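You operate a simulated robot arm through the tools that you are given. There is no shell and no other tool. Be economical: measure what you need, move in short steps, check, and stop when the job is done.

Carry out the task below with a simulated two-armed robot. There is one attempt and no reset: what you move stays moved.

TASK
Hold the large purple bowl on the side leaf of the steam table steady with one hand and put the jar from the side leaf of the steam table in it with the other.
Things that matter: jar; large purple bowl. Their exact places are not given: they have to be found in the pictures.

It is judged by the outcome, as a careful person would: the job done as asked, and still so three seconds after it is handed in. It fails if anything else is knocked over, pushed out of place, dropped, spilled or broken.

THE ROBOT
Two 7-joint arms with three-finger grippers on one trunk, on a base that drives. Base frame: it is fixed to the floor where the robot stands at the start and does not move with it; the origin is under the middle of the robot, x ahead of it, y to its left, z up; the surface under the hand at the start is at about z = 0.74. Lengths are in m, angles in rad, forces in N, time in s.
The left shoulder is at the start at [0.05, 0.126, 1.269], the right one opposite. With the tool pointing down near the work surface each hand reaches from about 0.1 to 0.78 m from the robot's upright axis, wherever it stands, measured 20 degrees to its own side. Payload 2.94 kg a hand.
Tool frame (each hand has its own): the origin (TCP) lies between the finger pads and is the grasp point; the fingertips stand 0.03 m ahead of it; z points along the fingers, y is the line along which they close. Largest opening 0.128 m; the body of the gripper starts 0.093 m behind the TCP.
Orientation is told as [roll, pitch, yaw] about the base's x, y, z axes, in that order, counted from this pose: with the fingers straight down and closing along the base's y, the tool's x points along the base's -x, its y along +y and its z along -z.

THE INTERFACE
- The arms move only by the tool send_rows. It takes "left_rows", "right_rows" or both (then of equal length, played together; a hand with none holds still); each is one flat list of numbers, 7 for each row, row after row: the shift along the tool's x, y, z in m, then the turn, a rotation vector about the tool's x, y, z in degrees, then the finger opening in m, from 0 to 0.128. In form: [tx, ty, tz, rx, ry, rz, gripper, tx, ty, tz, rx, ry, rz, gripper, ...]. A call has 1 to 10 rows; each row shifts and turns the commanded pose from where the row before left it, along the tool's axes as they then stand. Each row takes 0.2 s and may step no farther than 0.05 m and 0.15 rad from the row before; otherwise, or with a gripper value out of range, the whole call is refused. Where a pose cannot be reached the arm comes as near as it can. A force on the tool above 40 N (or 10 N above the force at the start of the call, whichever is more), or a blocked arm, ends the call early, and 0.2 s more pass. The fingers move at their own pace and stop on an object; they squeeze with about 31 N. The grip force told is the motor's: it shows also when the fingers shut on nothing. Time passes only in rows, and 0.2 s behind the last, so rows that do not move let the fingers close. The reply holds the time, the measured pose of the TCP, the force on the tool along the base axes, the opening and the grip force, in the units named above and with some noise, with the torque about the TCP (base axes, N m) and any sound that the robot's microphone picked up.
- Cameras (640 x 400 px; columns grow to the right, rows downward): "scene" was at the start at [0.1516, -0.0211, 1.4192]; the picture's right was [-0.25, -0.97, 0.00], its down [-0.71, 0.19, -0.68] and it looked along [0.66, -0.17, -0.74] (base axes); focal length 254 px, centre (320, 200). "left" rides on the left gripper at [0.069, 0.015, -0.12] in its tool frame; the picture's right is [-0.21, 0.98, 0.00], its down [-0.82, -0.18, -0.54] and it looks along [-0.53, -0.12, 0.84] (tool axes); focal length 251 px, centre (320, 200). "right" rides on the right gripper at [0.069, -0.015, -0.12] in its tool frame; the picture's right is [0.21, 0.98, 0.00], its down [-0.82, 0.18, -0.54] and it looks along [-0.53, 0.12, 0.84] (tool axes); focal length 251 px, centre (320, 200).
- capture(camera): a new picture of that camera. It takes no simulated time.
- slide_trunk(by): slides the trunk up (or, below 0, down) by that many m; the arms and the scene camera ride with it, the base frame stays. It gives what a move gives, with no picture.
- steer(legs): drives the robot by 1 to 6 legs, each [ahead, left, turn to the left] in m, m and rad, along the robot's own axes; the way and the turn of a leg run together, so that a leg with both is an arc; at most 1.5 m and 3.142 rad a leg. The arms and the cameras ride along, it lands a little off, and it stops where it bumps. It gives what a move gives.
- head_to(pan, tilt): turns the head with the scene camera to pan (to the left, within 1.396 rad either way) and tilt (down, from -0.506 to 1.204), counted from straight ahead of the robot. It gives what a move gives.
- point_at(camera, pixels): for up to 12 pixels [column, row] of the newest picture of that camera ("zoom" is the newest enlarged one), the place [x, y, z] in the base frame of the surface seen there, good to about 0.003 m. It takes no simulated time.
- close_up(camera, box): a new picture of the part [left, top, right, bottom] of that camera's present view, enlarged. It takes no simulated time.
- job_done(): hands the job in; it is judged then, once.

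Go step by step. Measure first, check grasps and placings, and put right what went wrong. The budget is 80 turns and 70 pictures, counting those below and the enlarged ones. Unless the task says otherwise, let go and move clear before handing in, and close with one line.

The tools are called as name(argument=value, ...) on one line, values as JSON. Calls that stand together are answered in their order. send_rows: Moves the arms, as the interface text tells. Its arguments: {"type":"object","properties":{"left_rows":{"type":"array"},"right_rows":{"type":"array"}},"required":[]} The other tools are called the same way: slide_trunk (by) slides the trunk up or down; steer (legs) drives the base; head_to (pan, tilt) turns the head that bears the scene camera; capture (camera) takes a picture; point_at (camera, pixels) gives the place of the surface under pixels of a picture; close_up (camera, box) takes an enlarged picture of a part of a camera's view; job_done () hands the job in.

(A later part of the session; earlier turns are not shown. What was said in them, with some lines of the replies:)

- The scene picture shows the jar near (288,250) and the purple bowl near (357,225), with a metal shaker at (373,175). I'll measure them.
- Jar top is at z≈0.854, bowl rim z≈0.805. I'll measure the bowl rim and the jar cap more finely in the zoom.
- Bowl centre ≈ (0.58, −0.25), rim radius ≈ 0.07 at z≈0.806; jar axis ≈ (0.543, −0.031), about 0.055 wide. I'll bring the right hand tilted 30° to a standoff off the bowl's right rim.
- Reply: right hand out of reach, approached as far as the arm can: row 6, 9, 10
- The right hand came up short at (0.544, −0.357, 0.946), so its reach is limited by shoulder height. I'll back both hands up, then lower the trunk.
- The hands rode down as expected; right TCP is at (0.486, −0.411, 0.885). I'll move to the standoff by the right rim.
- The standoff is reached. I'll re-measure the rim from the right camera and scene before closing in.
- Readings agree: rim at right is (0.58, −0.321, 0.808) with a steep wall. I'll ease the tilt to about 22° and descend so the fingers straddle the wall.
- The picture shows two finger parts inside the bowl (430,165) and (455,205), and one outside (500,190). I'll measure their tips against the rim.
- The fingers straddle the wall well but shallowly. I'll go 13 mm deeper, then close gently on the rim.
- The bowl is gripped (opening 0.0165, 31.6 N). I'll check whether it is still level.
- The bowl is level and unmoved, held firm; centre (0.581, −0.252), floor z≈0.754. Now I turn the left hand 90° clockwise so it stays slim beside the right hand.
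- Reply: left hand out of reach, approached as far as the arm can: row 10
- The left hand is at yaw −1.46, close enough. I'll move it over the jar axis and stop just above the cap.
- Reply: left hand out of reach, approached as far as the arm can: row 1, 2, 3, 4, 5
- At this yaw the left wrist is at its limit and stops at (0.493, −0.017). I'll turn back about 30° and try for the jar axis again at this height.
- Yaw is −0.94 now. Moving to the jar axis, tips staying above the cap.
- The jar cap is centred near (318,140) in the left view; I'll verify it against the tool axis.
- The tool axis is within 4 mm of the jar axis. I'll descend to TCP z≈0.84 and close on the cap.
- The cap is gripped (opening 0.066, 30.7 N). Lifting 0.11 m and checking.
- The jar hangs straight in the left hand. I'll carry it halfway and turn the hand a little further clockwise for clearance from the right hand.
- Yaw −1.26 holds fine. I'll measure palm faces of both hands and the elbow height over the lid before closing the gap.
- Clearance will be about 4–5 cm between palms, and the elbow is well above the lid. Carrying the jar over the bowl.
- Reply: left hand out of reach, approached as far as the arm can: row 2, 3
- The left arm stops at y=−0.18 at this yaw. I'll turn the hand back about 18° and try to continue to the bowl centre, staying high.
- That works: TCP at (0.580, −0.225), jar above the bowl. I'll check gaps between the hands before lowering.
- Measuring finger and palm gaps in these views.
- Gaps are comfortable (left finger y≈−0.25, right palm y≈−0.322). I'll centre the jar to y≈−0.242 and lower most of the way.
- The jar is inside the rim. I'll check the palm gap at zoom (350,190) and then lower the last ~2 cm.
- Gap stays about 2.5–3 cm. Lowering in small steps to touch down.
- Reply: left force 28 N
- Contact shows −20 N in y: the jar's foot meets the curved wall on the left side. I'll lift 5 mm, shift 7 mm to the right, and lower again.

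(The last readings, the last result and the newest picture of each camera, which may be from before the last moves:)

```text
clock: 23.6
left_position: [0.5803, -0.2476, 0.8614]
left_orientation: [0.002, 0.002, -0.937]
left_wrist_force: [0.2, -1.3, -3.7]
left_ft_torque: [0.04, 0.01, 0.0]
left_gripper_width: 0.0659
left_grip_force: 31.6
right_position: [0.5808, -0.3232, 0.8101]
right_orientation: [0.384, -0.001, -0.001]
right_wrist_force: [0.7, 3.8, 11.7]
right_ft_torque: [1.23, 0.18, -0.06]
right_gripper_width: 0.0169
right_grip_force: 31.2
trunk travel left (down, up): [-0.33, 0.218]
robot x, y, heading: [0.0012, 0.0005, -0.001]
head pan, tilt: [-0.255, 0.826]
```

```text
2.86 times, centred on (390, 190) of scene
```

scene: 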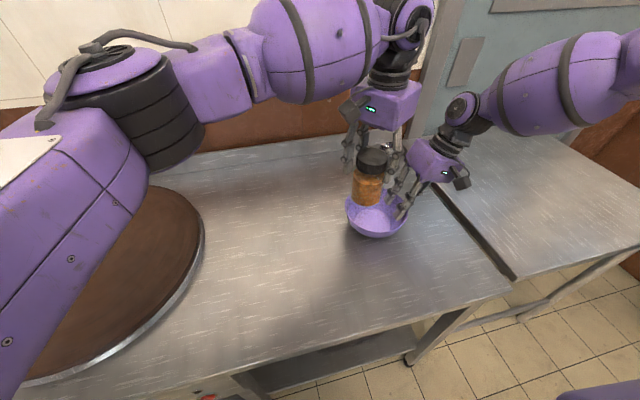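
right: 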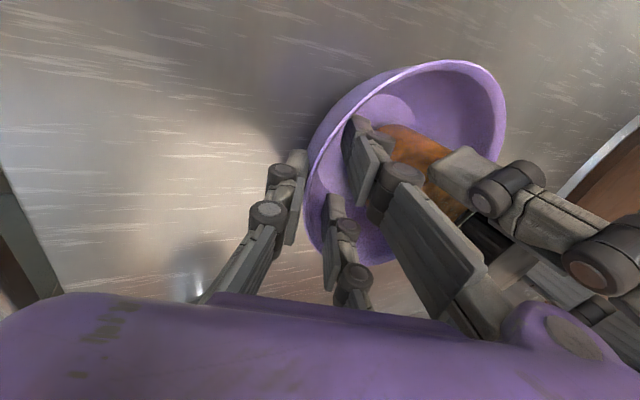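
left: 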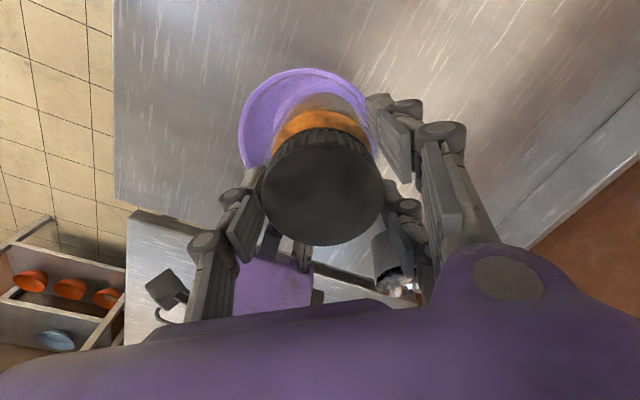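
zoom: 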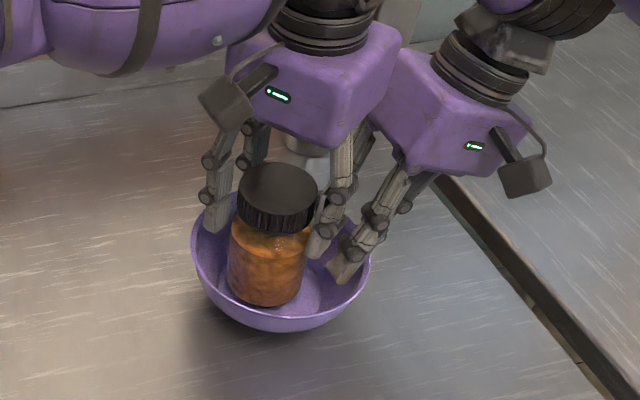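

Clear again at (0.580, −0.248, 0.861). Lowering slowly.

send_rows(left_rows=[0, 0, 0.003, 0, 0, 0, 0.03, 0, 0, 0.002, 0, 0, 0, 0.03, 0, 0, 0.001, 0, 0, 0, 0.03, 0, 0, 0, 0, 0, 0, 0.03])

```text
clock: 24.6
left_position: [0.5797, -0.2485, 0.8546]
left_orientation: [-0.001, 0.0, -0.943]
left_wrist_force: [-0.3, -0.8, -3.8]
left_ft_torque: [-0.01, 0.0, -0.01]
left_gripper_width: 0.0656
left_grip_force: 30.9
right_position: [0.5804, -0.3244, 0.8087]
right_orientation: [0.385, -0.002, 0.0]
right_wrist_force: [0.3, -1.1, 11.9]
right_ft_torque: [1.14, 0.08, -0.07]
right_gripper_width: 0.0172
right_grip_force: 30.9
trunk travel left (down, up): [-0.33, 0.218]
robot x, y, heading: [0.0008, 0.001, -0.0]
head pan, tilt: [-0.255, 0.826]
```

No contact yet at z=0.8546 (weight still −3.8 N). Going down 1 mm at a time.

send_rows(left_rows=[0, 0, 0.001, 0, 0, 0, 0.03, 0, 0, 0.001, 0, 0, 0, 0.03, 0, 0, 0, 0, 0, 0, 0.03])

```text
clock: 25.4
left_position: [0.5801, -0.2497, 0.8536]
left_orientation: [0.001, -0.001, -0.943]
left_wrist_force: [-0.9, 0.7, 2.3]
left_ft_torque: [0.26, 0.17, 0.05]
left_gripper_width: 0.0658
left_grip_force: 31.1
right_position: [0.5788, -0.3237, 0.8093]
right_orientation: [0.383, -0.001, 0.0]
right_wrist_force: [1.6, -0.4, 9.2]
right_ft_torque: [0.87, -0.1, -0.28]
right_gripper_width: 0.0169
right_grip_force: 30.9
trunk travel left (down, up): [-0.33, 0.218]
robot x, y, heading: [-0.0004, 0.0012, 0.002]
head pan, tilt: [-0.255, 0.826]
```

The jar rests on the floor now (force +2.3 N, no side load). I'll open the left fingers to 0.095 and lift straight up.

send_rows(left_rows=[0, 0, 0, 0, 0, 0, 0.075, 0, 0, 0, 0, 0, 0, 0.095, 0, 0, 0, 0, 0, 0, 0.095, 0, 0, -0.02, 0, 0, 0, 0.095, 0, 0, -0.03, 0, 0, 0, 0.095, 0, 0, -0.03, 0, 0, 0, 0.095, 0, 0, -0.04, 0, 0, 0, 0.095])

close_up(camera="scene", box=[330, 120, 450, 260])

```text
clock: 26.9
left_position: [0.5799, -0.2487, 0.9741]
left_orientation: [0.0, 0.0, -0.941]
left_wrist_force: [-0.1, -0.4, 0.1]
left_ft_torque: [-0.05, -0.01, -0.05]
left_gripper_width: 0.0952
left_grip_force: 0.1
right_position: [0.5796, -0.3242, 0.8095]
right_orientation: [0.383, 0.0, 0.001]
right_wrist_force: [1.3, -2.5, 11.7]
right_ft_torque: [1.04, 0.06, -0.17]
right_gripper_width: 0.0171
right_grip_force: 30.8
trunk travel left (down, up): [-0.33, 0.218]
robot x, y, heading: [-0.0012, -0.0004, 0.002]
head pan, tilt: [-0.255, 0.826]
```

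```text
2.86 times, centred on (390, 190) of scene
```

zoom: 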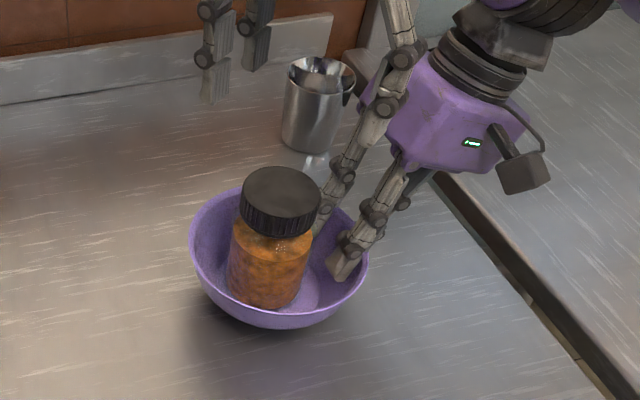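

The jar stands upright in the bowl, left hand clear. I'll move the left hand away to the left and then open the right fingers just slightly (jar is close to them).

send_rows(left_rows=[0, 0, -0.03, 0, 0, 0, 0.095, 0.032, 0.024, 0, 0, 0, 0, 0.095, 0.032, 0.024, 0, 0, 0, 0, 0.095, 0.032, 0.024, 0, 0, 0, 0, 0.095, 0.032, 0.024, 0, 0, 0, 0, 0.095])

send_rows(right_rows=[0, 0, 0, 0, 0, 0, 0.021, 0, 0, 0, 0, 0, 0, 0.025, 0, 0, 0, 0, 0, 0, 0.025])

capture(camera="right")

close_up(camera="scene", box=[310, 120, 450, 260])

```text
clock: 28.1
left_position: [0.5821, -0.0865, 1.0017]
left_orientation: [-0.001, -0.003, -0.942]
left_wrist_force: [0.8, 0.1, 0.3]
left_ft_torque: [-0.03, -0.01, 0.01]
left_gripper_width: 0.0952
left_grip_force: 0.0
right_position: [0.5788, -0.3225, 0.8106]
right_orientation: [0.382, -0.001, -0.001]
right_wrist_force: [-1.3, -2.9, 9.5]
right_ft_torque: [0.83, 0.17, 0.13]
right_gripper_width: 0.0167
right_grip_force: 31.3
trunk travel left (down, up): [-0.33, 0.218]
robot x, y, heading: [-0.0015, -0.0001, -0.0]
head pan, tilt: [-0.255, 0.826]
```

```text
clock: 28.9
left_position: [0.5832, -0.0874, 1.0019]
left_orientation: [0.002, 0.0, -0.941]
left_wrist_force: [-0.6, 0.5, 0.1]
left_ft_torque: [0.0, 0.01, 0.0]
left_gripper_width: 0.0952
left_grip_force: 0.1
right_position: [0.5808, -0.3243, 0.8095]
right_orientation: [0.382, 0.002, 0.001]
right_wrist_force: [-0.5, -0.6, -0.4]
right_ft_torque: [0.01, -0.02, -0.01]
right_gripper_width: 0.0249
right_grip_force: 0.1
trunk travel left (down, up): [-0.33, 0.218]
robot x, y, heading: [-0.0028, -0.0002, -0.002]
head pan, tilt: [-0.255, 0.826]
```

```text
32 pictures are left
```

right: 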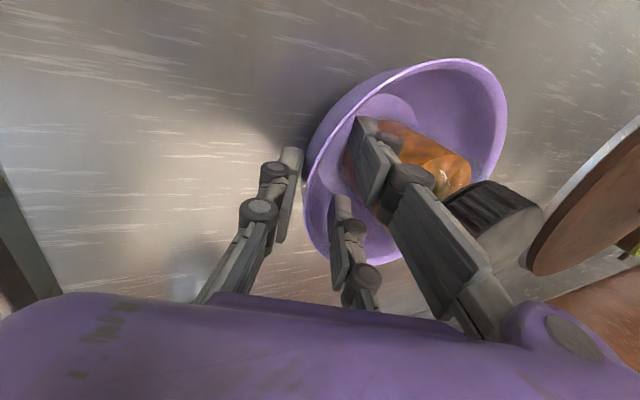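

```text
2.86 times, centred on (380, 190) of scene
```

zoom: 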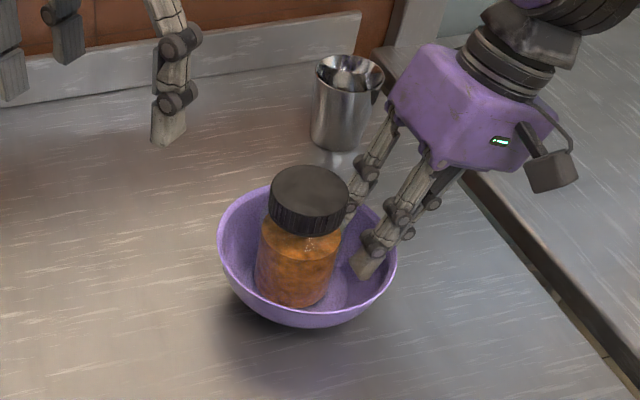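

Right fingers are free of the rim (force ≈ 0). Withdrawing along the tool axis.

send_rows(right_rows=[0, 0, -0.015, 0, 0, 0, 0.025, 0, 0, -0.02, 0, 0, 0, 0.025, 0, 0, -0.03, 0, 0, 0, 0.025, 0, 0, -0.04, 0, 0, 0, 0.025, 0, 0, -0.03, 0, 0, 0, 0.025, 0, 0, 0, 0, 0, 0, 0.025])

capture(camera="scene")

close_up(camera="scene", box=[310, 120, 450, 260])

```text
clock: 30.4
left_position: [0.5835, -0.0877, 1.0028]
left_orientation: [0.0, 0.0, -0.943]
left_wrist_force: [-0.4, 0.0, -0.3]
left_ft_torque: [-0.03, -0.01, 0.02]
left_gripper_width: 0.0949
left_grip_force: 0.0
right_position: [0.5797, -0.3743, 0.9355]
right_orientation: [0.384, 0.004, 0.0]
right_wrist_force: [0.6, 0.3, 0.2]
right_ft_torque: [0.02, 0.0, 0.02]
right_gripper_width: 0.0247
right_grip_force: 0.0
trunk travel left (down, up): [-0.33, 0.218]
robot x, y, heading: [-0.0037, -0.0014, -0.002]
head pan, tilt: [-0.255, 0.826]
```

```text
30 pictures are left
```

scene: 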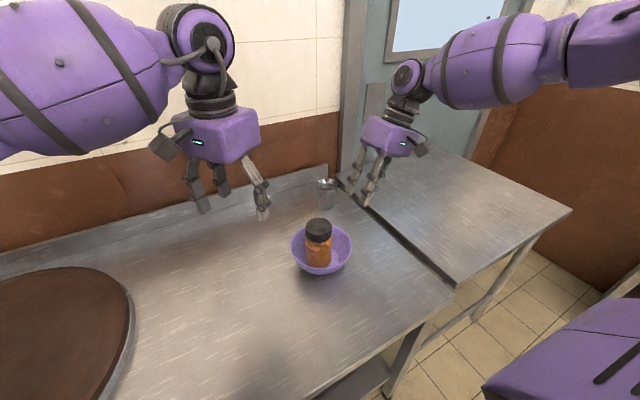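

```text
2.86 times, centred on (380, 190) of scene
```

zoom: 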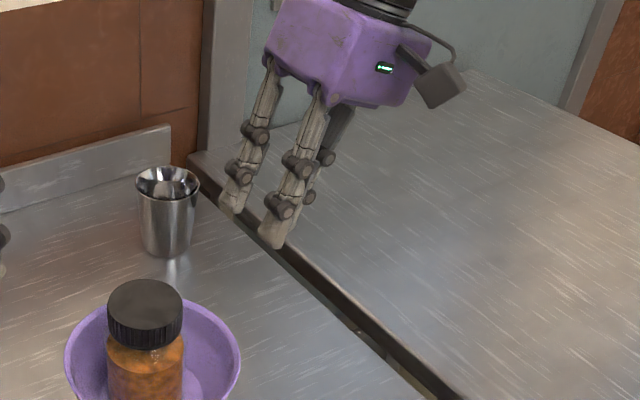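

The jar stands upright in the bowl at (319,245), the shaker and lid are undisturbed, and both hands are clear, so I'm handing in.

job_done()

```text
The job is handed in.
```

The jar is standing upright in the large purple bowl. The right hand held the bowl by its rim while the left hand set the jar in. Both hands have let go and moved clear, and nothing else on the table was disturbed.
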